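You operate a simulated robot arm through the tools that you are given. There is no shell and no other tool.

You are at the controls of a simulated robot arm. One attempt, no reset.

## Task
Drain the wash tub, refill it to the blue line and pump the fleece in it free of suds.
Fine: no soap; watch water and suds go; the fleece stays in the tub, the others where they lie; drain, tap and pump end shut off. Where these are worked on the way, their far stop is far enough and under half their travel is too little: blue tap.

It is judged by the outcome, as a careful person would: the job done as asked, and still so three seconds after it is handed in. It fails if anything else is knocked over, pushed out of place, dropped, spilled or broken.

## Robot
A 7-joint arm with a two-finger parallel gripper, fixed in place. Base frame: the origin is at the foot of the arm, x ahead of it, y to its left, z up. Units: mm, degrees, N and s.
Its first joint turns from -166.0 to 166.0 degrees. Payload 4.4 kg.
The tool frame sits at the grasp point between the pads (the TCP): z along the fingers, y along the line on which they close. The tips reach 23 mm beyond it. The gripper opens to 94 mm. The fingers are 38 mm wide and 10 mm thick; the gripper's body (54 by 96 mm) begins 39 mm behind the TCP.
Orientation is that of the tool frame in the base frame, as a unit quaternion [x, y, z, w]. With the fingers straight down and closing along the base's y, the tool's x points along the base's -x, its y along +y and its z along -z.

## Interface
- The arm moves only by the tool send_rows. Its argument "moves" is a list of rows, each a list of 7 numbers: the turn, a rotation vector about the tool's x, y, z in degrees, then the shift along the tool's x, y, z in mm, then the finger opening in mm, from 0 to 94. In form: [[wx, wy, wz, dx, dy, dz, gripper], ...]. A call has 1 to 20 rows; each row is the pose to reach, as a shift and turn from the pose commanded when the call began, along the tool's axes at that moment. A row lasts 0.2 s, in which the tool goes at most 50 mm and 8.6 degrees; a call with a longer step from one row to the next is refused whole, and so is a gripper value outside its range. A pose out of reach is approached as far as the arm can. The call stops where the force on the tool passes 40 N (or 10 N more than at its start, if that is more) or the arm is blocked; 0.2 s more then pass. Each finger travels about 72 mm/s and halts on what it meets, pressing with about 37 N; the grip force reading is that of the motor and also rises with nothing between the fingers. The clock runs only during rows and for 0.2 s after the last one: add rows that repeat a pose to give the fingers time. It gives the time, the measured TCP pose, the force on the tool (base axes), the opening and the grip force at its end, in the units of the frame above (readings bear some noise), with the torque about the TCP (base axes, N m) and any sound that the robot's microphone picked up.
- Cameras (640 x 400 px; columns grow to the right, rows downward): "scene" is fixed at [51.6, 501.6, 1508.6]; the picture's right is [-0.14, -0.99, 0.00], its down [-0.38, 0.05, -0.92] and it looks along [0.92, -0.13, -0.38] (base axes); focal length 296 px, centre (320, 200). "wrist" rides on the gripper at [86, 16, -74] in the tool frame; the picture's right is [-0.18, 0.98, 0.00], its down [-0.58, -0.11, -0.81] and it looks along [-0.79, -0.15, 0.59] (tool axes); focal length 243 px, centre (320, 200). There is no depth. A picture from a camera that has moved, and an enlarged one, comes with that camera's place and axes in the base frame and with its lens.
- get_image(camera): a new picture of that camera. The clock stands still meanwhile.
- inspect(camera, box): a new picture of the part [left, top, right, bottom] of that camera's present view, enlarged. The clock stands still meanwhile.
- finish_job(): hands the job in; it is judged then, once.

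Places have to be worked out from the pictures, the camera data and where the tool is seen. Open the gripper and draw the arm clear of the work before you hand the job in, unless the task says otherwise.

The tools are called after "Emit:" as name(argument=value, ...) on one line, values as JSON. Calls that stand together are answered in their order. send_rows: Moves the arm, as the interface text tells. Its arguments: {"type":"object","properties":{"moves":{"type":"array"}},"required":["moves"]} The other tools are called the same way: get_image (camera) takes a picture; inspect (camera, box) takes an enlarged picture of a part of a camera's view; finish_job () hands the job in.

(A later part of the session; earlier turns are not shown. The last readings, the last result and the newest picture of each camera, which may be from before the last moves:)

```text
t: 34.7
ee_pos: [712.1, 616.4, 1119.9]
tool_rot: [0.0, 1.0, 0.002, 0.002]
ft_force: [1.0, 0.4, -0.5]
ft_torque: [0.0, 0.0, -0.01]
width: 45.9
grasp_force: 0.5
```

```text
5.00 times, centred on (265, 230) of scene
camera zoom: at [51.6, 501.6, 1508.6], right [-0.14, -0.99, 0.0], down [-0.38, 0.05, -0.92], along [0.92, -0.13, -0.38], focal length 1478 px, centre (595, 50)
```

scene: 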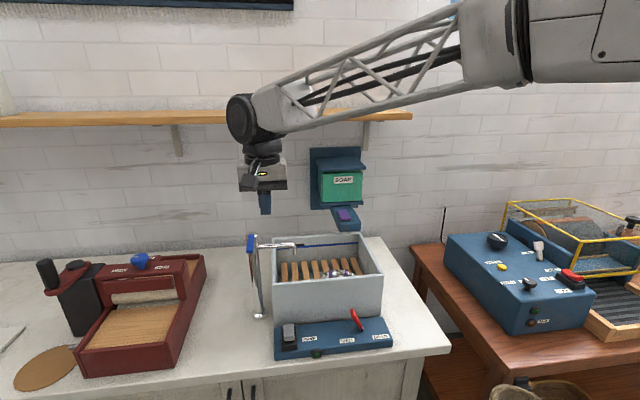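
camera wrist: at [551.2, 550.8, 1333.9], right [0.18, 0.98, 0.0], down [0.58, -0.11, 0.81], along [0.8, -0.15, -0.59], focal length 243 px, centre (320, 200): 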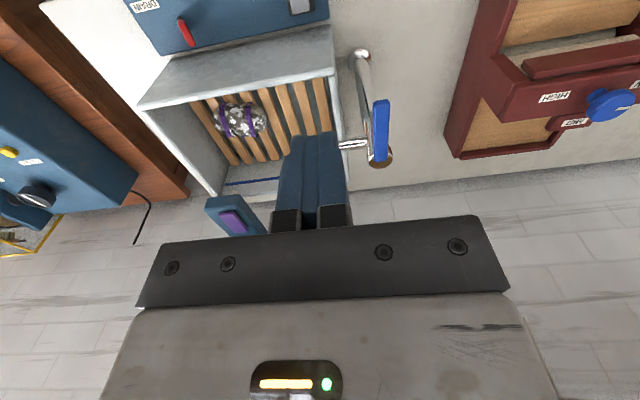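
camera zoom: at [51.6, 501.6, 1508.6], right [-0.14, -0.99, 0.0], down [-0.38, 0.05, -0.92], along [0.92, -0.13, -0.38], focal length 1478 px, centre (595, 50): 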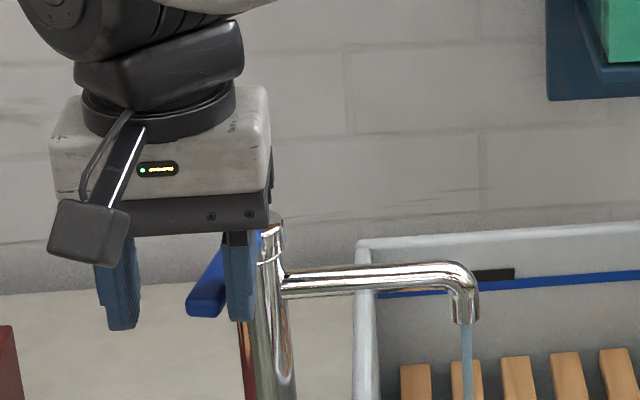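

Turning toward +y opens the tap: water is running from the spout. I'll continue pushing the handle around its arc toward the far stop.

Emit:
send_rows(moves=[[0, 0, 0, 1, 5, 0, 46], [0, 0, 0, 2, 10, 0, 46], [0, 0, 0, -1, 15, 0, 46], [0, 0, 0, -4, 20, 0, 46], [0, 0, 0, -8, 25, 0, 46], [0, 0, 0, -12, 30, 0, 46], [0, 0, 0, -17, 33, 0, 46], [0, 0, 0, -22, 36, 0, 46]])

Emit:
inspect(camera="wrist", box=[200, 60, 440, 240])

Emit:
inspect(camera="scene", box=[205, 190, 405, 330])

```text
t: 36.5
ee_pos: [733.1, 653.0, 1119.3]
tool_rot: [-0.001, 1.0, 0.002, 0.003]
ft_force: [-0.1, 0.1, 0.4]
ft_torque: [-0.03, 0.0, 0.03]
width: 46.1
grasp_force: 0.0
```

```text
2.22 times, centred on (320, 150) of wrist
camera zoom: at [646.2, 667.9, 1193.7], right [0.18, 0.98, 0.0], down [0.58, -0.11, 0.81], along [0.8, -0.15, -0.59], focal length 539 px, centre (320, 311)
```

zoom: 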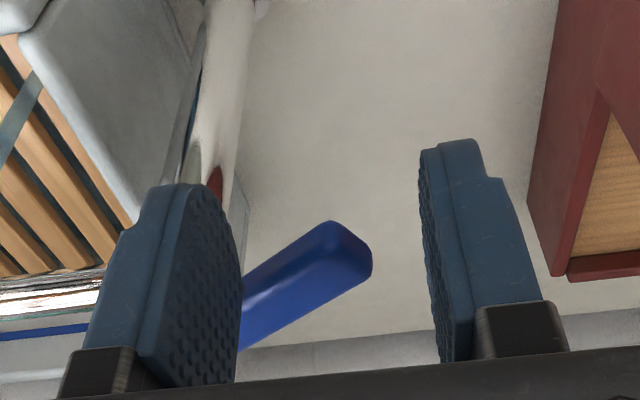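

```text
2.86 times, centred on (305, 260) of scene
camera zoom: at [51.6, 501.6, 1508.6], right [-0.14, -0.99, 0.0], down [-0.38, 0.05, -0.92], along [0.92, -0.13, -0.38], focal length 845 px, centre (363, 29)
```

zoom: 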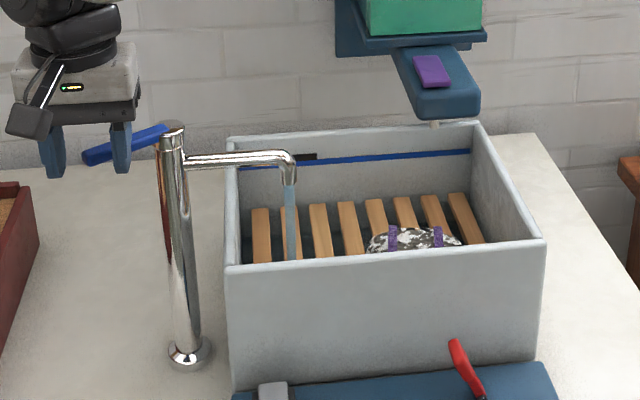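

Handle is swung about 65° and water flows fully. I'll nudge on toward its far stop, then keep straddling while I watch the level.

Emit:
send_rows(moves=[[0, 0, 0, -4, 1, 0, 46], [0, 0, 0, -8, 2, 0, 46], [0, 0, 0, -12, 3, 0, 46], [0, 0, 0, -15, 3, 0, 46], [0, 0, 0, -18, 3, 0, 46]])

Emit:
inspect(camera="wrist", box=[200, 60, 440, 240])

Emit:
inspect(camera="scene", box=[205, 190, 405, 330])

```text
t: 37.7
ee_pos: [751.3, 655.2, 1119.8]
tool_rot: [0.0, 1.0, 0.001, 0.003]
ft_force: [0.1, -0.5, -0.2]
ft_torque: [0.04, 0.0, -0.03]
width: 46.2
grasp_force: 0.1
```

```text
2.22 times, centred on (320, 150) of wrist
camera zoom: at [664.4, 671.0, 1193.7], right [0.18, 0.98, 0.0], down [0.58, -0.11, 0.81], along [0.8, -0.15, -0.59], focal length 539 px, centre (320, 311)
```

zoom: 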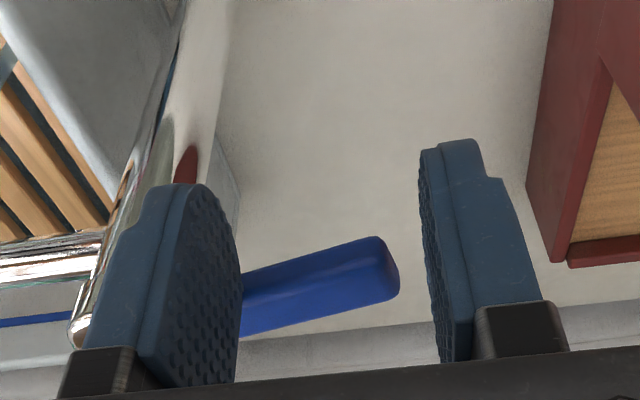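

```text
2.86 times, centred on (305, 260) of scene
camera zoom: at [51.6, 501.6, 1508.6], right [-0.14, -0.99, 0.0], down [-0.38, 0.05, -0.92], along [0.92, -0.13, -0.38], focal length 845 px, centre (363, 29)
```

zoom: 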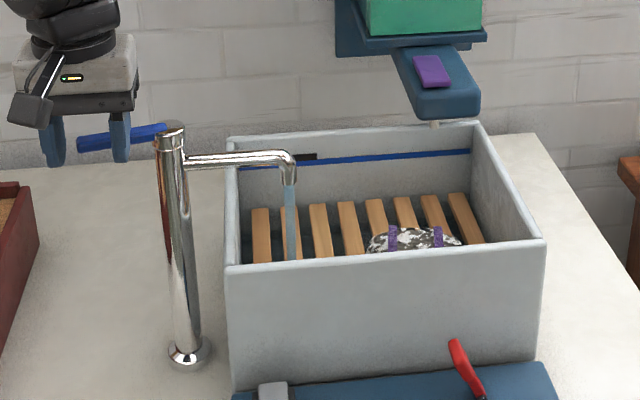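

The handle is at about 85° and the stream is full. To be ready to close quickly, I'll lift, turn the gripper 75° in line with the handle, and check the level.

Emit:
send_rows(moves=[[0, 0, 0, 4, 0, -20, 46], [0, 0, 0, 4, 0, -50, 52], [0, 0, 8, 0, -3, -60, 60], [0, 0, 16, -2, -6, -60, 60], [0, 0, 24, -4, -8, -60, 60], [0, 0, 32, -6, -10, -60, 60], [0, 0, 40, -8, -12, -60, 60], [0, 0, 48, -10, -14, -60, 60], [0, 0, 56, -12, -16, -60, 60], [0, 0, 64, -12, -18, -60, 60], [0, 0, 70, -12, -18, -60, 60], [0, 0, 75, -12, -18, -60, 60], [0, 0, 75, -12, -18, -60, 60]])

Emit:
get_image(camera="wrist")

Emit:
inspect(camera="scene", box=[205, 190, 405, 330])

```text
t: 40.5
ee_pos: [763.1, 637.0, 1180.2]
tool_rot: [0.608, 0.794, 0.002, 0.001]
ft_force: [-0.1, 0.5, 0.0]
ft_torque: [0.01, 0.02, 0.0]
width: 60.0
grasp_force: 0.0
```

```text
taken
camera wrist: at [755.8, 724.3, 1254.9], right [1.0, 0.08, 0.01], down [0.04, -0.59, 0.8], along [0.07, -0.8, -0.59], focal length 243 px, centre (320, 200)
```

wrist: 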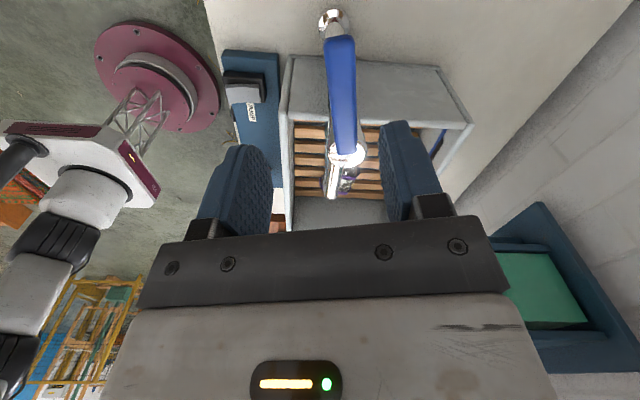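

```text
2.86 times, centred on (305, 260) of scene
camera zoom: at [51.6, 501.6, 1508.6], right [-0.14, -0.99, 0.0], down [-0.38, 0.05, -0.92], along [0.92, -0.13, -0.38], focal length 845 px, centre (363, 29)
```

zoom: 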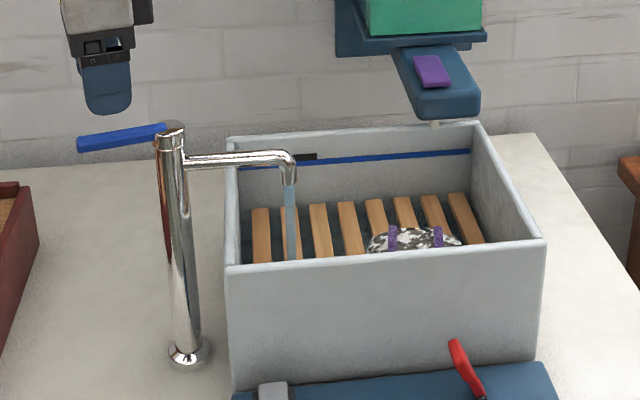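

The handle is just right of centre between the fingers. I'll shift 8 mm in +x and lower to straddle it, then watch the fill.

Emit:
send_rows(moves=[[0, 0, 0, -2, 8, 0, 64], [0, 0, 0, -2, 8, 25, 64], [0, 0, 0, -2, 8, 45, 64], [0, 0, 0, -2, 8, 60, 64], [0, 0, 0, -2, 8, 60, 64], [0, 0, 0, -2, 8, 60, 64], [0, 0, 0, -2, 8, 60, 64], [0, 0, 0, -2, 8, 60, 64], [0, 0, 0, -2, 8, 60, 64]])

Emit:
get_image(camera="wrist")

Emit:
inspect(camera="scene", box=[205, 190, 405, 330])

```text
t: 42.5
ee_pos: [771.1, 636.9, 1121.2]
tool_rot: [0.608, 0.794, 0.004, 0.002]
ft_force: [-0.6, 0.5, -0.8]
ft_torque: [-0.01, -0.01, 0.0]
width: 64.2
grasp_force: 0.1
```

```text
taken
camera wrist: at [764.0, 724.0, 1195.1], right [1.0, 0.08, 0.01], down [0.04, -0.59, 0.8], along [0.07, -0.8, -0.59], focal length 243 px, centre (320, 200)
```

wrist: 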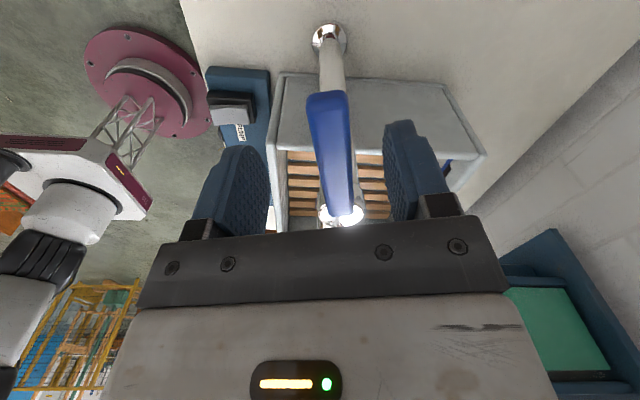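

```text
2.86 times, centred on (305, 260) of scene
camera zoom: at [51.6, 501.6, 1508.6], right [-0.14, -0.99, 0.0], down [-0.38, 0.05, -0.92], along [0.92, -0.13, -0.38], focal length 845 px, centre (363, 29)
```

zoom: 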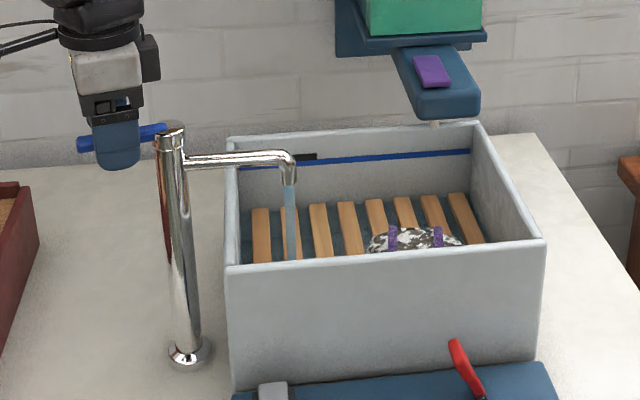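

Straddled, and water is visible between the slats. I'll wait 4 s and check the level.

Emit:
send_rows(moves=[[0, 0, 0, 0, 0, 0, 64], [0, 0, 0, 0, 0, 0, 64], [0, 0, 0, 0, 0, 0, 64], [0, 0, 0, 0, 0, 0, 64], [0, 0, 0, 0, 0, 0, 64], [0, 0, 0, 0, 0, 0, 64], [0, 0, 0, 0, 0, 0, 64], [0, 0, 0, 0, 0, 0, 64], [0, 0, 0, 0, 0, 0, 64], [0, 0, 0, 0, 0, 0, 64], [0, 0, 0, 0, 0, 0, 64], [0, 0, 0, 0, 0, 0, 64], [0, 0, 0, 0, 0, 0, 64], [0, 0, 0, 0, 0, 0, 64], [0, 0, 0, 0, 0, 0, 64], [0, 0, 0, 0, 0, 0, 64], [0, 0, 0, 0, 0, 0, 64], [0, 0, 0, 0, 0, 0, 64]])

Emit:
inspect(camera="scene", box=[245, 220, 405, 320])

```text
t: 46.3
ee_pos: [770.8, 636.6, 1119.8]
tool_rot: [0.608, 0.794, 0.003, 0.002]
ft_force: [0.7, -0.7, 0.6]
ft_torque: [0.03, 0.03, 0.05]
width: 64.0
grasp_force: 0.0
```

```text
4.00 times, centred on (325, 270) of scene
camera zoom: at [51.6, 501.6, 1508.6], right [-0.14, -0.99, 0.0], down [-0.38, 0.05, -0.92], along [0.92, -0.13, -0.38], focal length 1183 px, centre (300, -80)
```

zoom: 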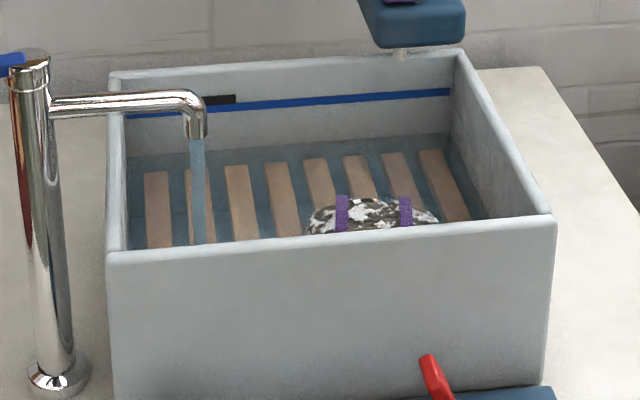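

The level is about 45 px (in this view) below the blue line. I'll wait 2 s to measure the rise rate.

Emit:
send_rows(moves=[[0, 0, 0, 0, 0, 0, 64], [0, 0, 0, 0, 0, 0, 64], [0, 0, 0, 0, 0, 0, 64], [0, 0, 0, 0, 0, 0, 64], [0, 0, 0, 0, 0, 0, 64], [0, 0, 0, 0, 0, 0, 64], [0, 0, 0, 0, 0, 0, 64], [0, 0, 0, 0, 0, 0, 64], [0, 0, 0, 0, 0, 0, 64]])

Emit:
inspect(camera="scene", box=[245, 220, 405, 320])

```text
t: 48.3
ee_pos: [771.6, 636.5, 1120.0]
tool_rot: [0.608, 0.794, 0.004, 0.002]
ft_force: [-1.0, 0.8, 0.2]
ft_torque: [0.0, -0.01, -0.01]
width: 64.0
grasp_force: 0.0
```

```text
4.00 times, centred on (325, 270) of scene
camera zoom: at [51.6, 501.6, 1508.6], right [-0.14, -0.99, 0.0], down [-0.38, 0.05, -0.92], along [0.92, -0.13, -0.38], focal length 1183 px, centre (300, -80)
```

zoom: 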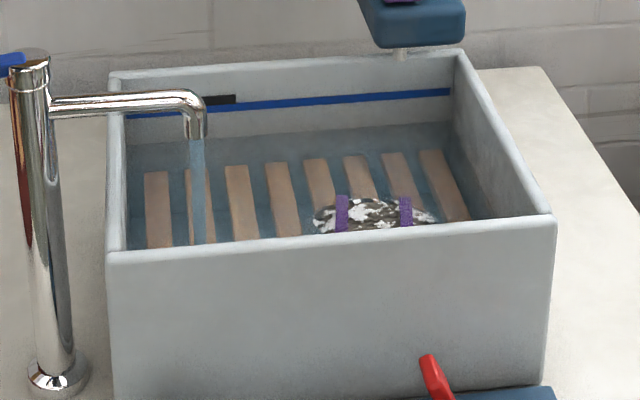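

Rising about 6.5 px/s with about 28 px to the line. I'll wait 2.2 s more and zoom in.

Emit:
send_rows(moves=[[0, 0, 0, 0, 0, 0, 64], [0, 0, 0, 0, 0, 0, 64], [0, 0, 0, 0, 0, 0, 64], [0, 0, 0, 0, 0, 0, 64], [0, 0, 0, 0, 0, 0, 64], [0, 0, 0, 0, 0, 0, 64], [0, 0, 0, 0, 0, 0, 64], [0, 0, 0, 0, 0, 0, 64], [0, 0, 0, 0, 0, 0, 64], [0, 0, 0, 0, 0, 0, 64]])

Emit:
inspect(camera="scene", box=[245, 220, 405, 320])

Emit:
inspect(camera="wrist", box=[180, 60, 480, 240])

```text
t: 50.5
ee_pos: [772.1, 636.5, 1121.7]
tool_rot: [0.608, 0.794, 0.003, 0.001]
ft_force: [0.7, 0.2, 0.0]
ft_torque: [0.01, 0.0, 0.0]
width: 64.1
grasp_force: 0.0
```

```text
4.00 times, centred on (325, 270) of scene
camera zoom: at [51.6, 501.6, 1508.6], right [-0.14, -0.99, 0.0], down [-0.38, 0.05, -0.92], along [0.92, -0.13, -0.38], focal length 1183 px, centre (300, -80)
```

zoom: 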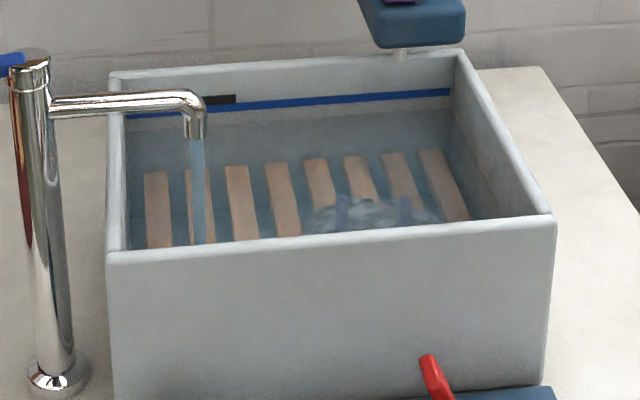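

```text
2.13 times, centred on (330, 150) of wrist
camera zoom: at [764.0, 724.0, 1195.1], right [1.0, 0.08, 0.01], down [0.04, -0.59, 0.8], along [0.07, -0.8, -0.59], focal length 518 px, centre (299, 307)
```

zoom: 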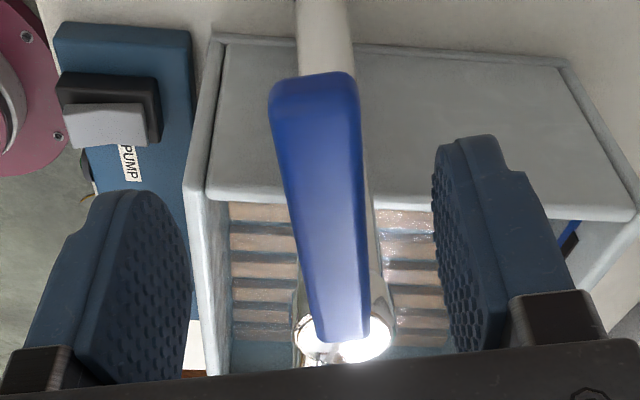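

Water is about 14 px (≈2 s of flow) below the line's centre. I'll now sweep the handle back to closed along its arc with the trailing finger, about 2.5 s in all.

Emit:
send_rows(moves=[[0, 0, 0, 0, 0, 0, 40], [0, 0, 0, 3, -10, 0, 40], [0, 0, 0, 6.6, -20.8, 0, 40], [0, 0, -7.5, 4.6, -27.9, 0, 40], [0, 0, -15, 1.6, -34.7, 0, 40], [0, 0, -22.5, -2.2, -41, 0, 40], [0, 0, -30, -6.7, -46.7, 0, 40], [0, 0, -37.5, -12, -51.8, 0, 40], [0, 0, -45, -18, -56.2, 0, 40], [0, 0, -52.5, -24.4, -59.8, 0, 40], [0, 0, -60, -31.3, -62.4, 0, 40], [0, 0, -67.5, -38.4, -64.2, 0, 40], [0, 0, -75, -45.7, -65.1, 0, 40], [0, 0, -75, -49.6, -66.1, 0, 40]])

Emit:
inspect(camera="scene", box=[205, 190, 405, 330])

Emit:
inspect(camera="wrist", box=[200, 60, 440, 240])

```text
t: 53.5
ee_pos: [721.0, 573.0, 1119.3]
tool_rot: [-0.001, 1.0, 0.003, 0.004]
ft_force: [5.7, 15.0, 1.2]
ft_torque: [0.23, -0.21, 0.2]
width: 46.7
grasp_force: 7.5
```

```text
2.86 times, centred on (305, 260) of scene
camera zoom: at [51.6, 501.6, 1508.6], right [-0.14, -0.99, 0.0], down [-0.38, 0.05, -0.92], along [0.92, -0.13, -0.38], focal length 845 px, centre (363, 29)
```

zoom: 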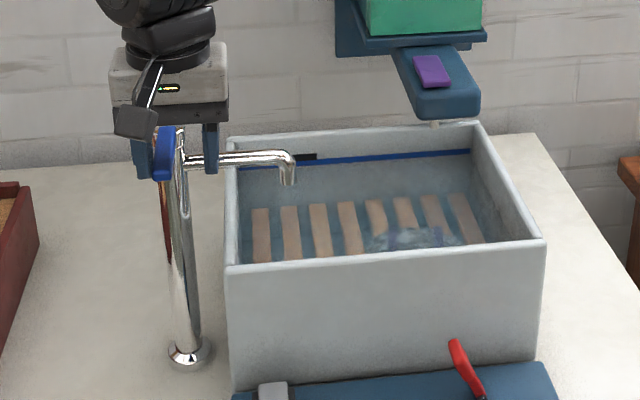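

```text
2.22 times, centred on (320, 150) of wrist
camera zoom: at [633.6, 588.5, 1193.7], right [0.18, 0.98, 0.01], down [0.58, -0.11, 0.81], along [0.8, -0.14, -0.59], focal length 539 px, centre (320, 311)
```

zoom: 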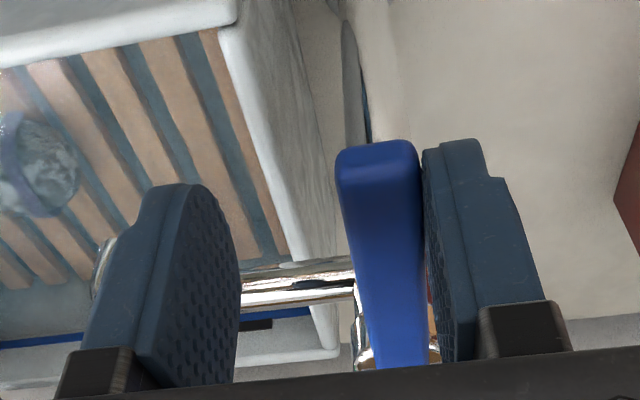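

Tap handle is back against its closed stop and the stream has ceased. Let me zoom in on the level against the blue line and on the spout for drips.

Emit:
inspect(camera="scene", box=[268, 230, 388, 290])

Emit:
inspect(camera="scene", box=[335, 232, 385, 262])

Emit:
inspect(camera="scene", box=[270, 235, 330, 270])

```text
5.33 times, centred on (328, 260) of scene
camera zoom: at [51.6, 501.6, 1508.6], right [-0.14, -0.99, 0.0], down [-0.38, 0.05, -0.92], along [0.92, -0.13, -0.38], focal length 1577 px, centre (277, -120)
```

zoom: 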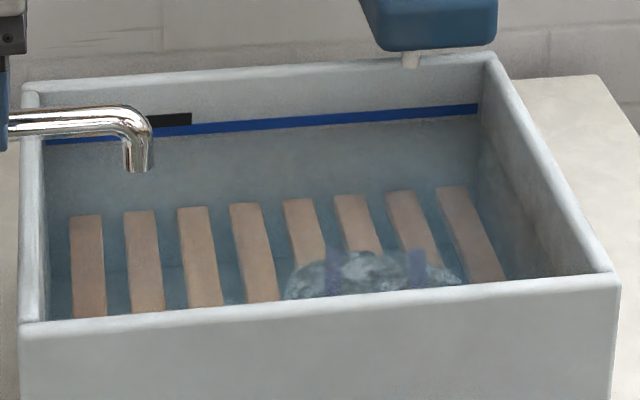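

```text
12.80 times, centred on (360, 247) of scene
camera zoom: at [51.6, 501.6, 1508.6], right [-0.14, -0.99, 0.0], down [-0.38, 0.05, -0.92], along [0.92, -0.13, -0.38], focal length 3785 px, centre (-192, -402)
```

zoom: 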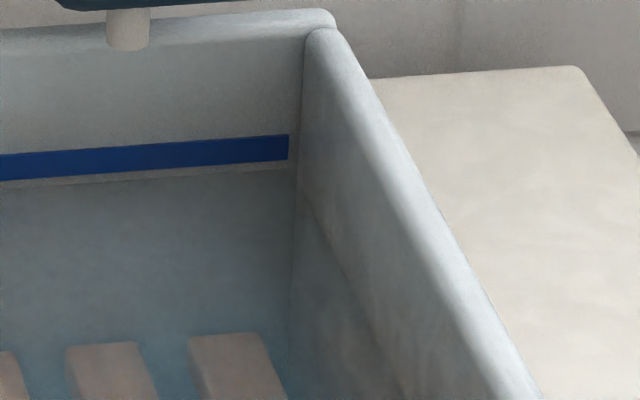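

```text
10.67 times, centred on (300, 252) of scene
camera zoom: at [51.6, 501.6, 1508.6], right [-0.14, -0.99, 0.0], down [-0.38, 0.05, -0.92], along [0.92, -0.13, -0.38], focal length 3154 px, centre (533, -360)
```

zoom: 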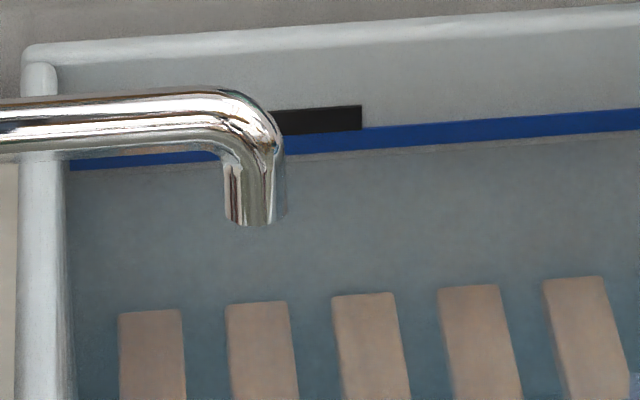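

The water edge stands roughly 2–3 mm below the line's lower edge (about 6 mm below its centre). A short top-up swing to about half travel and straight back should bring it onto the line.

Emit:
send_rows(moves=[[0, 0, 0, 0, 16, 0, 26], [0, 0, 0, 0, 21, 0, 26], [0, 0, 8, -1.2, 28.6, 0, 26], [0, 0, 16, -3.5, 36, 0, 26], [0, 0, 24, -6.8, 43, 0, 26], [0, 0, 32, -11, 49.3, 0, 26], [0, 0, 40, -16.1, 55.2, 0, 26], [0, 0, 48, -21.9, 60.2, 0, 26], [0, 0, 48, -14.5, 53.6, 0, 26], [0, 0, 40, -9.7, 47.6, 0, 26], [0, 0, 32, -5.8, 40.9, 0, 26], [0, 0, 24, -2.8, 33.8, 0, 26], [0, 0, 16, -0.7, 26.4, 0, 26], [0, 0, 8, 0.2, 18.6, 0, 26], [0, 0, 0, 0, 11, 0, 26], [0, 0, 0, 0, 7, 0, 26], [0, 0, 0, 0, 4, 0, 26]])

Emit:
inspect(camera="scene", box=[205, 190, 405, 330])

Emit:
inspect(camera="scene", box=[335, 232, 385, 262])

Emit:
inspect(camera="wrist", box=[200, 60, 440, 240])

```text
t: 57.1
ee_pos: [721.0, 577.7, 1119.0]
tool_rot: [-0.001, 1.0, 0.003, 0.004]
ft_force: [1.2, 25.4, 1.2]
ft_torque: [0.31, -0.28, 0.39]
width: 36.9
grasp_force: 12.7
```

```text
2.86 times, centred on (305, 260) of scene
camera zoom: at [51.6, 501.6, 1508.6], right [-0.14, -0.99, 0.0], down [-0.38, 0.05, -0.92], along [0.92, -0.13, -0.38], focal length 845 px, centre (363, 29)
```

zoom: 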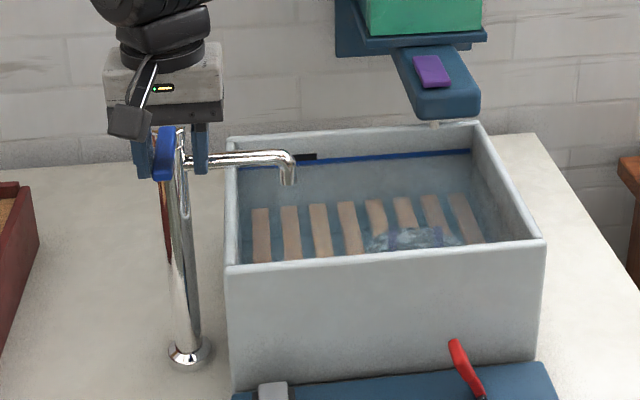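

```text
12.80 times, centred on (360, 247) of scene
camera zoom: at [51.6, 501.6, 1508.6], right [-0.14, -0.99, 0.0], down [-0.38, 0.05, -0.92], along [0.92, -0.13, -0.38], focal length 3785 px, centre (-192, -402)
```

zoom: 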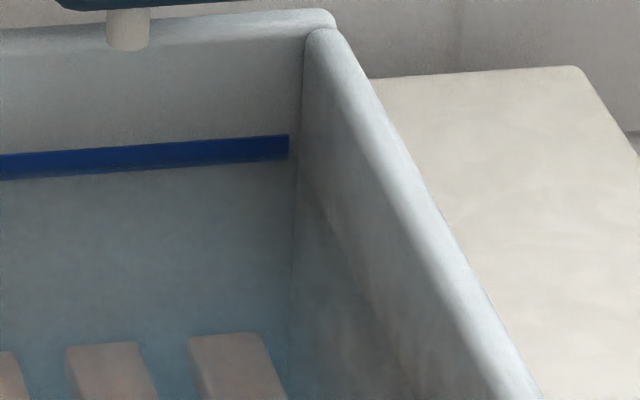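

```text
2.22 times, centred on (320, 150) of wrist
camera zoom: at [633.3, 593.0, 1194.3], right [0.18, 0.98, 0.01], down [0.58, -0.11, 0.81], along [0.8, -0.14, -0.59], focal length 539 px, centre (320, 311)
```

zoom: 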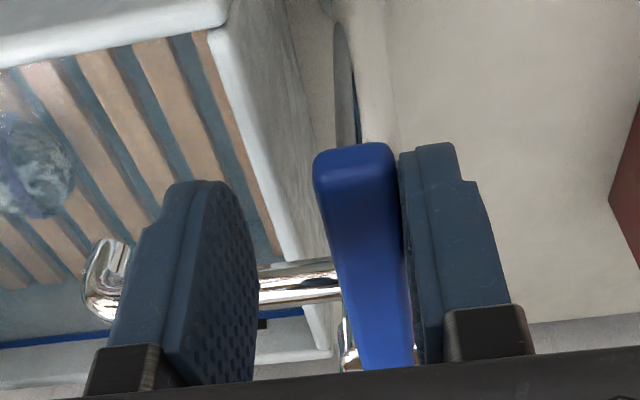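

The water now stands within the blue line and the tap is against its closed stop with no stream. I'll open the fingers, lift off, and move to look at the pump switch.

Emit:
send_rows(moves=[[0, 0, 0, 0, 8, 0, 50], [0, 0, 0, 0, 9, -10, 50], [0, 0, 0, 0, 9, -40, 50], [0, 0, 0, 5, 5, -75, 50], [0, 0, 0, 35, -15, -85, 30], [0, 0, 0, 75, -35, -85, 10], [0, 0, 0, 115, -55, -75, 0], [0, 0, 0, 150, -75, -55, 0], [0, 0, 0, 160, -90, -15, 0], [0, 0, 0, 165, -95, 25, 0], [0, 0, 0, 165, -95, 55, 0], [0, 0, 0, 165, -95, 55, 0]])

Emit:
get_image(camera="wrist")

Emit:
inspect(camera="scene", box=[235, 220, 415, 365])

```text
t: 59.7
ee_pos: [556.3, 482.0, 1062.6]
tool_rot: [-0.001, 1.0, 0.002, 0.003]
ft_force: [0.4, 0.3, 0.7]
ft_torque: [0.01, 0.0, 0.02]
width: 0.0
grasp_force: 37.0
```

```text
taken
camera wrist: at [469.7, 497.1, 1136.3], right [0.18, 0.98, 0.01], down [0.58, -0.11, 0.81], along [0.8, -0.15, -0.59], focal length 243 px, centre (320, 200)
```

wrist: 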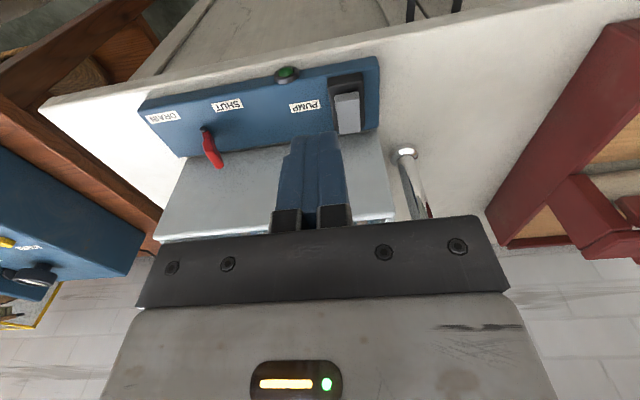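

```text
2.76 times, centred on (325, 292) of scene
camera zoom: at [51.6, 501.6, 1508.6], right [-0.14, -0.99, 0.0], down [-0.38, 0.05, -0.92], along [0.92, -0.13, -0.38], focal length 816 px, centre (306, -55)
```

zoom: 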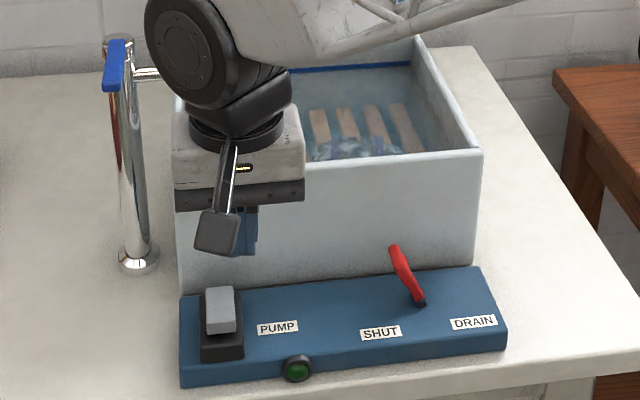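

Emit:
inspect(camera="wrist", box=[290, 50, 400, 150])

Emit:
inspect(camera="scene", box=[275, 310, 335, 360])

```text
4.00 times, centred on (345, 100) of wrist
camera zoom: at [469.7, 497.1, 1136.3], right [0.18, 0.98, 0.01], down [0.58, -0.11, 0.81], along [0.8, -0.15, -0.59], focal length 970 px, centre (220, 600)
```

zoom: 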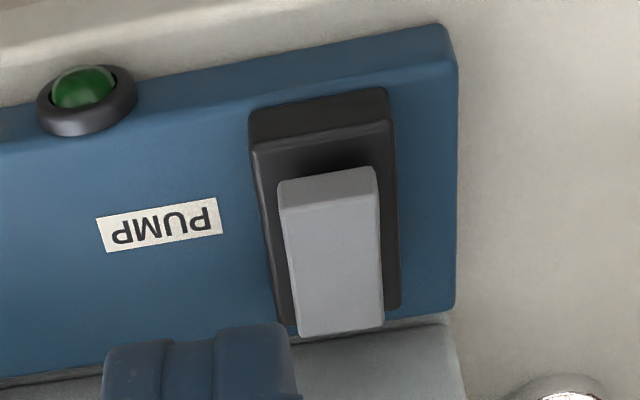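

```text
8.00 times, centred on (305, 335) of scene
camera zoom: at [51.6, 501.6, 1508.6], right [-0.14, -0.99, 0.0], down [-0.38, 0.05, -0.92], along [0.92, -0.13, -0.38], focal length 2366 px, centre (440, -880)
```

zoom: 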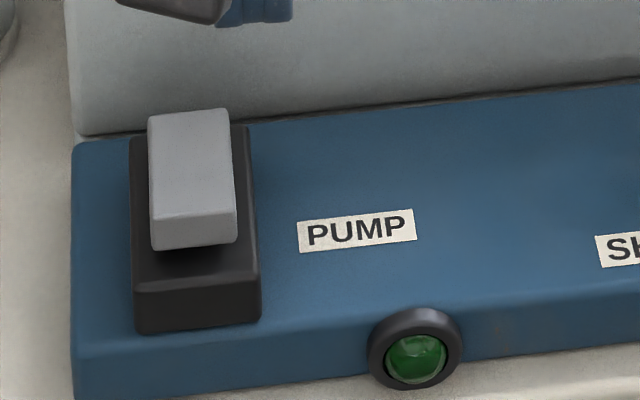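

The rocker's front edge sits at about (624,500,893), higher than its back (676,500,885), so pressing the front should switch it on. I'll move above the front end with closed fingers, at (616,500,932).

Emit:
send_rows(moves=[[0, 0, 0, -15, 6, 30, 0], [0, 0, 0, -30, 12, 60, 0], [0, 0, 0, -45, 18, 90, 0], [0, 0, 0, -60, 18, 115, 0], [0, 0, 0, -60, 18, 130, 0], [0, 0, 0, -60, 18, 130, 0]])

Emit:
get_image(camera="wrist")

Emit:
inspect(camera="scene", box=[235, 220, 415, 365])

```text
t: 61.1
ee_pos: [617.6, 501.0, 933.8]
tool_rot: [-0.001, 1.0, 0.002, 0.003]
ft_force: [0.7, 0.5, -0.4]
ft_torque: [0.01, -0.03, 0.02]
width: 0.2
grasp_force: 36.9
```

```text
taken
camera wrist: at [530.0, 516.4, 1008.1], right [0.18, 0.98, 0.01], down [0.58, -0.11, 0.81], along [0.8, -0.15, -0.59], focal length 243 px, centre (320, 200)
```

wrist: 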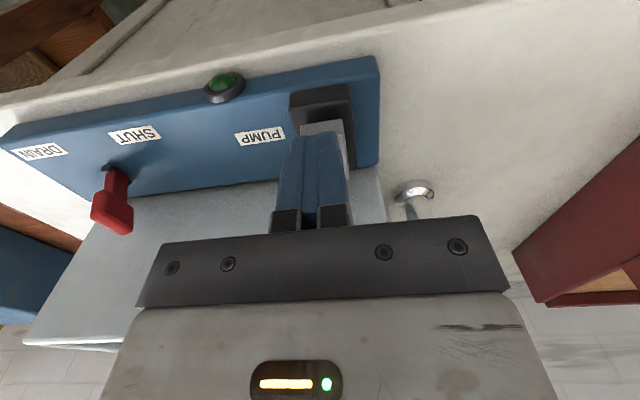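

```text
2.76 times, centred on (325, 292) of scene
camera zoom: at [51.6, 501.6, 1508.6], right [-0.14, -0.99, 0.0], down [-0.38, 0.05, -0.92], along [0.92, -0.13, -0.38], focal length 816 px, centre (306, -55)
```

zoom: 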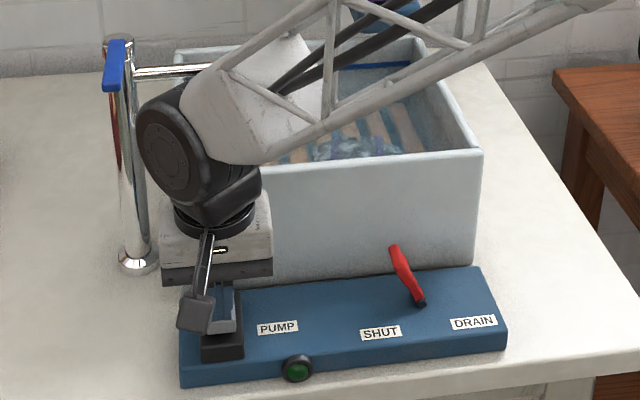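

Aligned over the rocker's front end. I'll press down gently in small steps.

Emit:
send_rows(moves=[[0, 0, 0, 0, 0, 8, 0], [0, 0, 0, 0, 0, 14, 0], [0, 0, 0, 0, 0, 17, 0], [0, 0, 0, 0, 0, 20, 0], [0, 0, 0, 0, 0, 22, 0], [0, 0, 0, 0, 0, 24, 0], [0, 0, 0, 0, 0, 26, 0], [0, 0, 0, 0, 0, 28, 0]])

Emit:
get_image(camera="wrist")

Emit:
inspect(camera="scene", box=[235, 220, 415, 365])

```text
t: 62.9
ee_pos: [617.1, 500.8, 905.8]
tool_rot: [-0.002, 1.0, 0.002, 0.003]
ft_force: [-3.0, -2.5, 7.5]
ft_torque: [-0.1, 0.05, -0.06]
width: 0.1
grasp_force: 37.3
```

```text
taken
camera wrist: at [529.7, 516.1, 980.2], right [0.18, 0.98, 0.01], down [0.58, -0.11, 0.81], along [0.8, -0.15, -0.59], focal length 243 px, centre (320, 200)
```

wrist: 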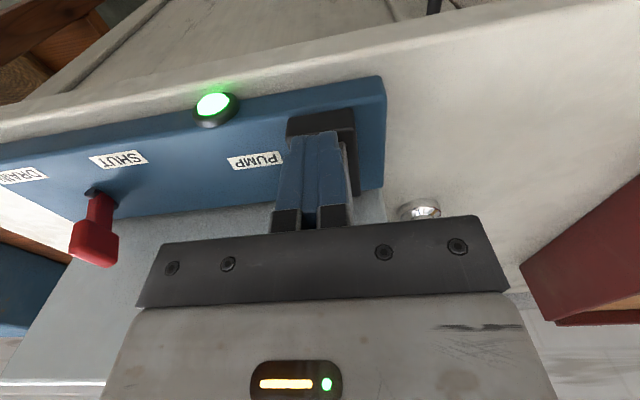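

```text
2.76 times, centred on (325, 292) of scene
camera zoom: at [51.6, 501.6, 1508.6], right [-0.14, -0.99, 0.0], down [-0.38, 0.05, -0.92], along [0.92, -0.13, -0.38], focal length 816 px, centre (306, -55)
```

zoom: 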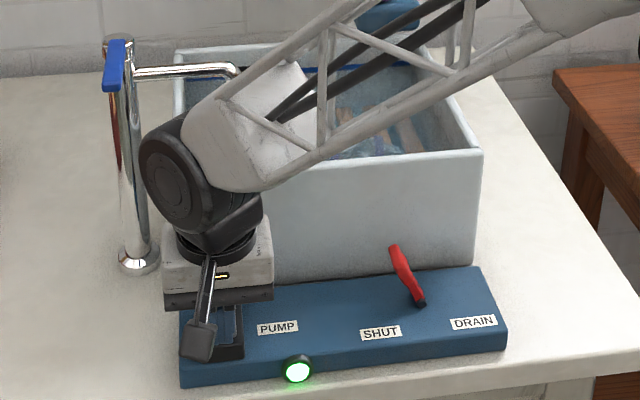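

The green lamp is lit: pump on. I'll lift straight off, see whether it stays on, and rise to a spot where the tub is in clear view.

Emit:
send_rows(moves=[[0, 0, 0, 0, 0, -15, 0], [0, 0, 0, 0, 0, -45, 0], [0, 0, 0, 0, 3, -90, 0], [0, 0, 0, 0, 6, -135, 0], [0, 0, 0, 0, 10, -180, 0], [0, 0, 0, 0, 15, -225, 0], [0, 0, 0, 0, 20, -270, 0], [0, 0, 0, 0, 20, -315, 0], [0, 0, 0, 0, 20, -340, 0], [0, 0, 0, 0, 20, -340, 0]])

Emit:
get_image(camera="wrist")

Emit:
inspect(camera="scene", box=[235, 220, 415, 365])

```text
t: 65.1
ee_pos: [616.3, 519.0, 1246.1]
tool_rot: [-0.001, 1.0, 0.002, 0.003]
ft_force: [0.1, 0.2, 0.8]
ft_torque: [-0.01, -0.01, 0.04]
width: 0.0
grasp_force: 36.2
```

```text
taken
camera wrist: at [527.8, 535.2, 1320.0], right [0.18, 0.98, 0.0], down [0.58, -0.11, 0.81], along [0.8, -0.15, -0.59], focal length 243 px, centre (320, 200)
```

wrist: 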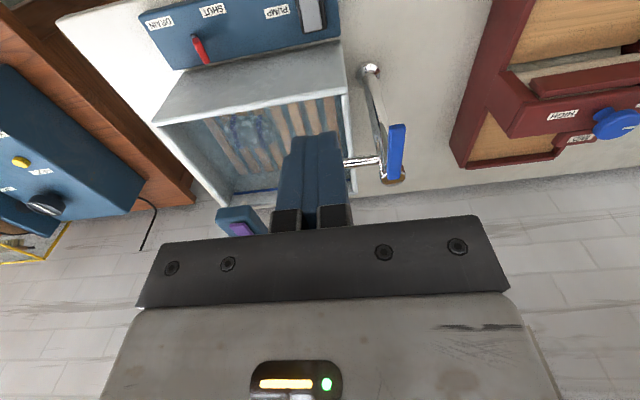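

```text
2.76 times, centred on (325, 292) of scene
camera zoom: at [51.6, 501.6, 1508.6], right [-0.14, -0.99, 0.0], down [-0.38, 0.05, -0.92], along [0.92, -0.13, -0.38], focal length 816 px, centre (306, -55)
```

zoom: 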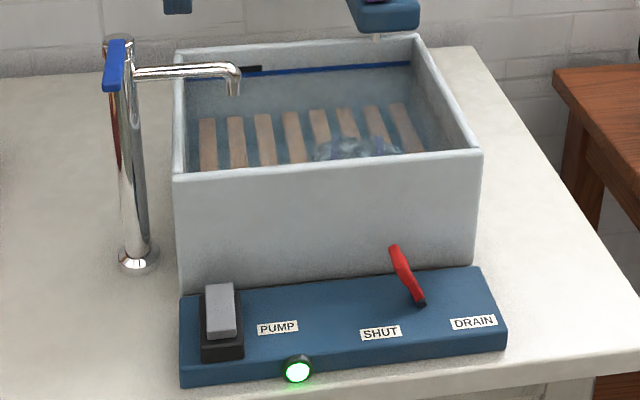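

The pump stays on with the lamp lit. I'll watch the fleece at 4 s intervals.

Emit:
inspect(camera="scene", box=[268, 230, 388, 290])

Emit:
send_rows(moves=[[0, 0, 0, 0, 0, 0, 0], [0, 0, 0, 0, 0, 0, 0], [0, 0, 0, 0, 0, 0, 0], [0, 0, 0, 0, 0, 0, 0], [0, 0, 0, 0, 0, 0, 0], [0, 0, 0, 0, 0, 0, 0], [0, 0, 0, 0, 0, 0, 0], [0, 0, 0, 0, 0, 0, 0], [0, 0, 0, 0, 0, 0, 0], [0, 0, 0, 0, 0, 0, 0], [0, 0, 0, 0, 0, 0, 0], [0, 0, 0, 0, 0, 0, 0], [0, 0, 0, 0, 0, 0, 0], [0, 0, 0, 0, 0, 0, 0], [0, 0, 0, 0, 0, 0, 0], [0, 0, 0, 0, 0, 0, 0], [0, 0, 0, 0, 0, 0, 0], [0, 0, 0, 0, 0, 0, 0], [0, 0, 0, 0, 0, 0, 0]])

Emit:
inspect(camera="scene", box=[268, 230, 388, 290])

Emit:
inspect(camera="wrist", box=[130, 60, 390, 220])

```text
5.33 times, centred on (328, 260) of scene
camera zoom: at [51.6, 501.6, 1508.6], right [-0.14, -0.99, 0.0], down [-0.38, 0.05, -0.92], along [0.92, -0.13, -0.38], focal length 1577 px, centre (277, -120)
```

zoom: 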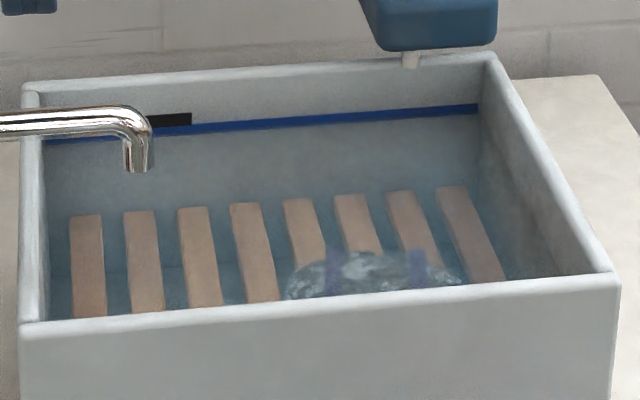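

```text
t: 69.1
ee_pos: [615.5, 519.4, 1245.9]
tool_rot: [-0.001, 1.0, 0.003, 0.003]
ft_force: [0.6, 0.9, 0.1]
ft_torque: [0.0, 0.02, 0.01]
width: 0.1
grasp_force: 37.0
```

```text
5.33 times, centred on (328, 260) of scene
camera zoom: at [51.6, 501.6, 1508.6], right [-0.14, -0.99, 0.0], down [-0.38, 0.05, -0.92], along [0.92, -0.13, -0.38], focal length 1577 px, centre (277, -120)
```

zoom: 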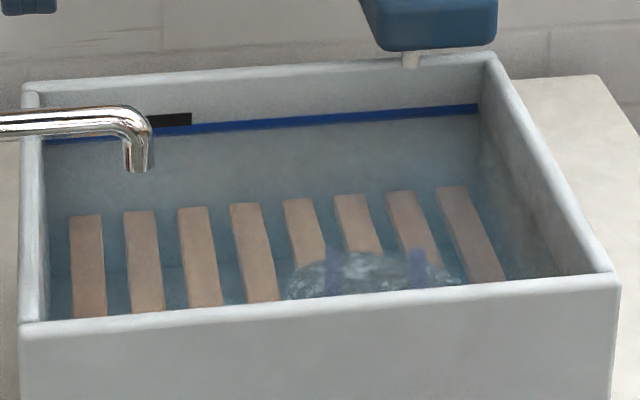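

```text
2.46 times, centred on (260, 140) of wrist
camera zoom: at [527.8, 535.2, 1319.9], right [0.18, 0.98, 0.0], down [0.58, -0.11, 0.81], along [0.8, -0.15, -0.59], focal length 597 px, centre (468, 348)
```

zoom: 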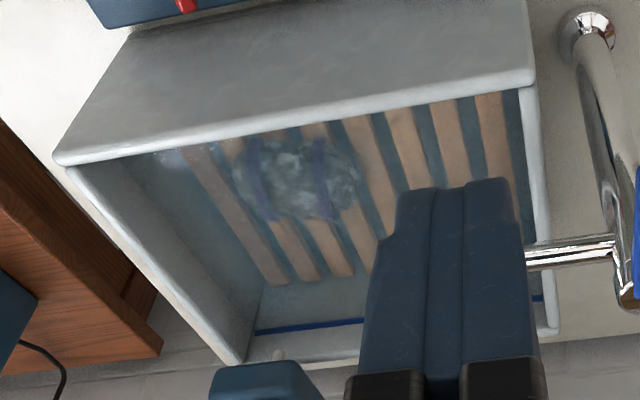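

The white patches on the fleece are shrinking. I'll keep the pump running and check again.

Emit:
send_rows(moves=[[0, 0, 0, 0, 0, 0, 0], [0, 0, 0, 0, 0, 0, 0], [0, 0, 0, 0, 0, 0, 0], [0, 0, 0, 0, 0, 0, 0], [0, 0, 0, 0, 0, 0, 0], [0, 0, 0, 0, 0, 0, 0], [0, 0, 0, 0, 0, 0, 0], [0, 0, 0, 0, 0, 0, 0], [0, 0, 0, 0, 0, 0, 0], [0, 0, 0, 0, 0, 0, 0], [0, 0, 0, 0, 0, 0, 0], [0, 0, 0, 0, 0, 0, 0], [0, 0, 0, 0, 0, 0, 0], [0, 0, 0, 0, 0, 0, 0], [0, 0, 0, 0, 0, 0, 0], [0, 0, 0, 0, 0, 0, 0], [0, 0, 0, 0, 0, 0, 0], [0, 0, 0, 0, 0, 0, 0], [0, 0, 0, 0, 0, 0, 0], [0, 0, 0, 0, 0, 0, 0]])

Emit:
inspect(camera="wrist", box=[190, 90, 310, 170])

Emit:
inspect(camera="scene", box=[315, 260, 365, 290])

```text
t: 73.3
ee_pos: [614.9, 519.8, 1246.4]
tool_rot: [-0.001, 1.0, 0.002, 0.003]
ft_force: [-0.4, -0.5, -0.3]
ft_torque: [0.01, 0.0, 0.04]
width: 0.0
grasp_force: 36.9
```

```text
5.00 times, centred on (250, 130) of wrist
camera zoom: at [527.8, 535.2, 1319.9], right [0.18, 0.98, 0.0], down [0.58, -0.11, 0.81], along [0.8, -0.15, -0.59], focal length 1213 px, centre (670, 550)
```

zoom: 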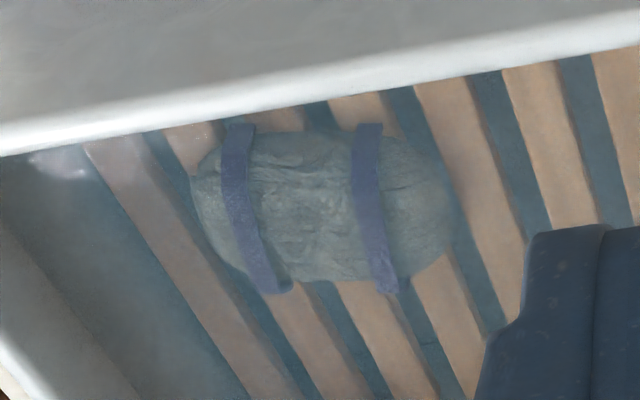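

```text
12.80 times, centred on (340, 275) of scene
camera zoom: at [51.6, 501.6, 1508.6], right [-0.14, -0.99, 0.0], down [-0.38, 0.05, -0.92], along [0.92, -0.13, -0.38], focal length 3785 px, centre (64, -760)
```

zoom: 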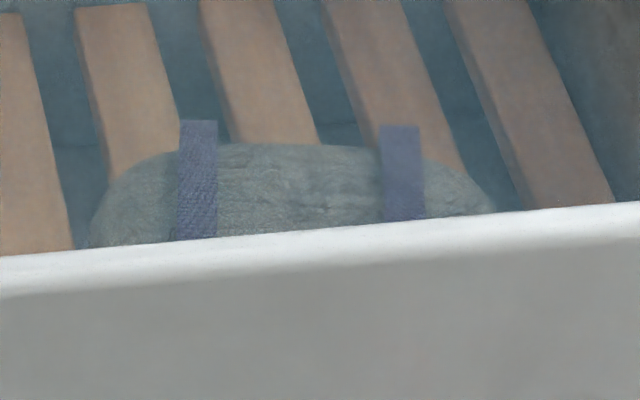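

The fleece now shows no white suds. I'll come down over the rocker's back end, (670,500,935), to switch the pump off.

Emit:
send_rows(moves=[[0, 0, 0, -10, -4, 35, 0], [0, 0, 0, -20, -8, 75, 0], [0, 0, 0, -30, -12, 115, 0], [0, 0, 0, -40, -16, 155, 0], [0, 0, 0, -50, -20, 195, 0], [0, 0, 0, -54, -20, 235, 0], [0, 0, 0, -54, -20, 270, 0], [0, 0, 0, -54, -20, 300, 0], [0, 0, 0, -54, -20, 311, 0], [0, 0, 0, -54, -20, 311, 0]])

Emit:
get_image(camera="wrist")

Emit:
inspect(camera="scene", box=[235, 220, 415, 365])

```text
t: 75.5
ee_pos: [672.4, 501.0, 938.5]
tool_rot: [-0.001, 1.0, 0.003, 0.005]
ft_force: [-0.4, -1.2, 3.1]
ft_torque: [0.01, -0.16, -0.02]
width: 0.0
grasp_force: 37.0
stopped in row 10: the force on the tool passed its limit at 43 N (the readings are from after the stop); the commanded pose is now the measured one
```

```text
taken
camera wrist: at [584.3, 516.0, 1012.4], right [0.18, 0.98, 0.01], down [0.57, -0.11, 0.81], along [0.8, -0.14, -0.58], focal length 243 px, centre (320, 200)
```

wrist: 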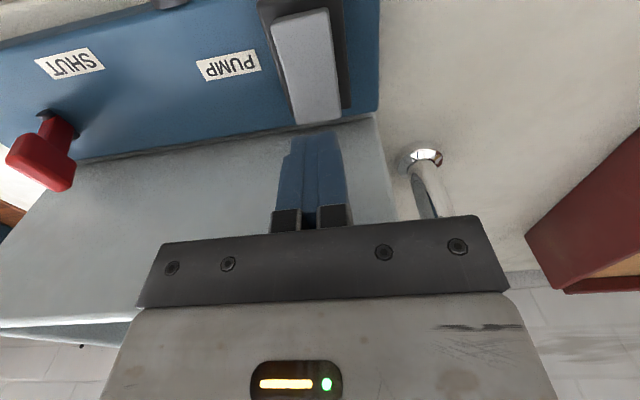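

```text
2.76 times, centred on (325, 292) of scene
camera zoom: at [51.6, 501.6, 1508.6], right [-0.14, -0.99, 0.0], down [-0.38, 0.05, -0.92], along [0.92, -0.13, -0.38], focal length 816 px, centre (306, -55)
```

zoom: 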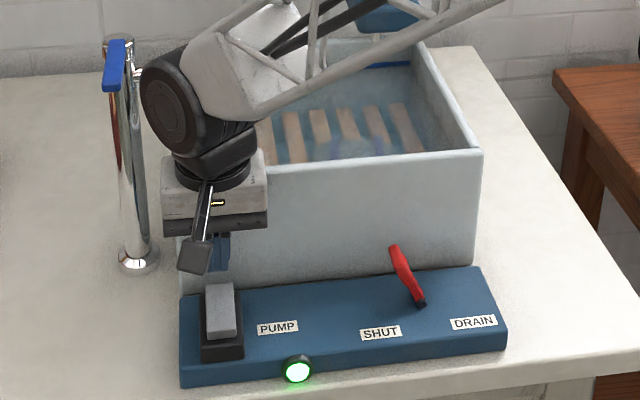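

The stop at z≈938 came from the wrist housing meeting the tub rim (fingertips were still about 20 mm above the rocker, lamp still lit); nothing moved. I'll lift, back away, tilt the tool 30° so its body leans away from the tub, and come back over the rocker's back end.

Emit:
send_rows(moves=[[0, 0, 0, 0, 0, -12, 0], [0, 0, 0, 20, 0, -30, 0], [0, 0, 0, 40, 0, -40, 0], [0, -8, 0, 40, 0, -40, 0], [0, -16, 0, 40, 0, -40, 0], [0, -24, 0, 40, 0, -40, 0], [0, -30, 0, 40, 0, -40, 0], [0, -30, 0, 20, 0, -30, 0], [0, -30, 0, 2, 0, -12, 0], [0, -30, 0, 2, 0, -12, 0]])

Emit:
get_image(camera="wrist")

Emit:
inspect(camera="scene", box=[235, 220, 415, 365])

```text
t: 77.7
ee_pos: [669.0, 501.5, 949.8]
tool_rot: [0.001, 0.965, 0.003, 0.263]
ft_force: [-0.1, 0.4, -0.3]
ft_torque: [-0.01, 0.02, -0.01]
width: 0.1
grasp_force: 37.1
```

```text
taken
camera wrist: at [556.6, 516.7, 970.6], right [0.16, 0.98, 0.1], down [0.09, -0.12, 0.99], along [0.98, -0.15, -0.11], focal length 243 px, centre (320, 200)
```

wrist: 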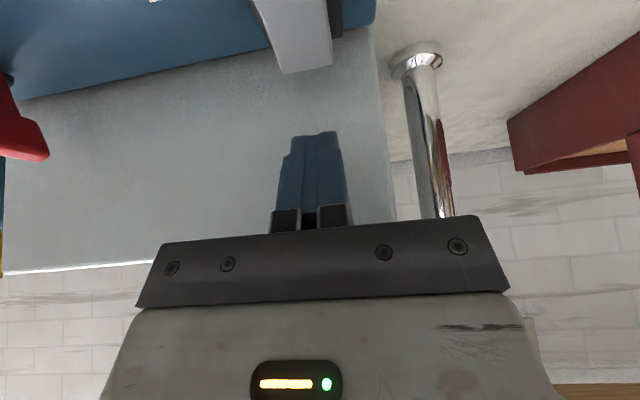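

```text
2.76 times, centred on (325, 292) of scene
camera zoom: at [51.6, 501.6, 1508.6], right [-0.14, -0.99, 0.0], down [-0.38, 0.05, -0.92], along [0.92, -0.13, -0.38], focal length 816 px, centre (306, -55)
```

zoom: 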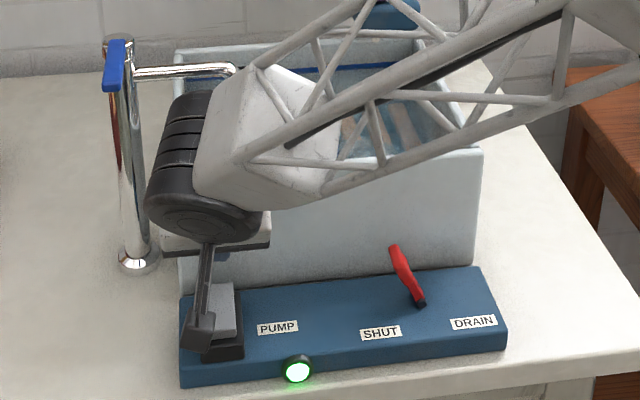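

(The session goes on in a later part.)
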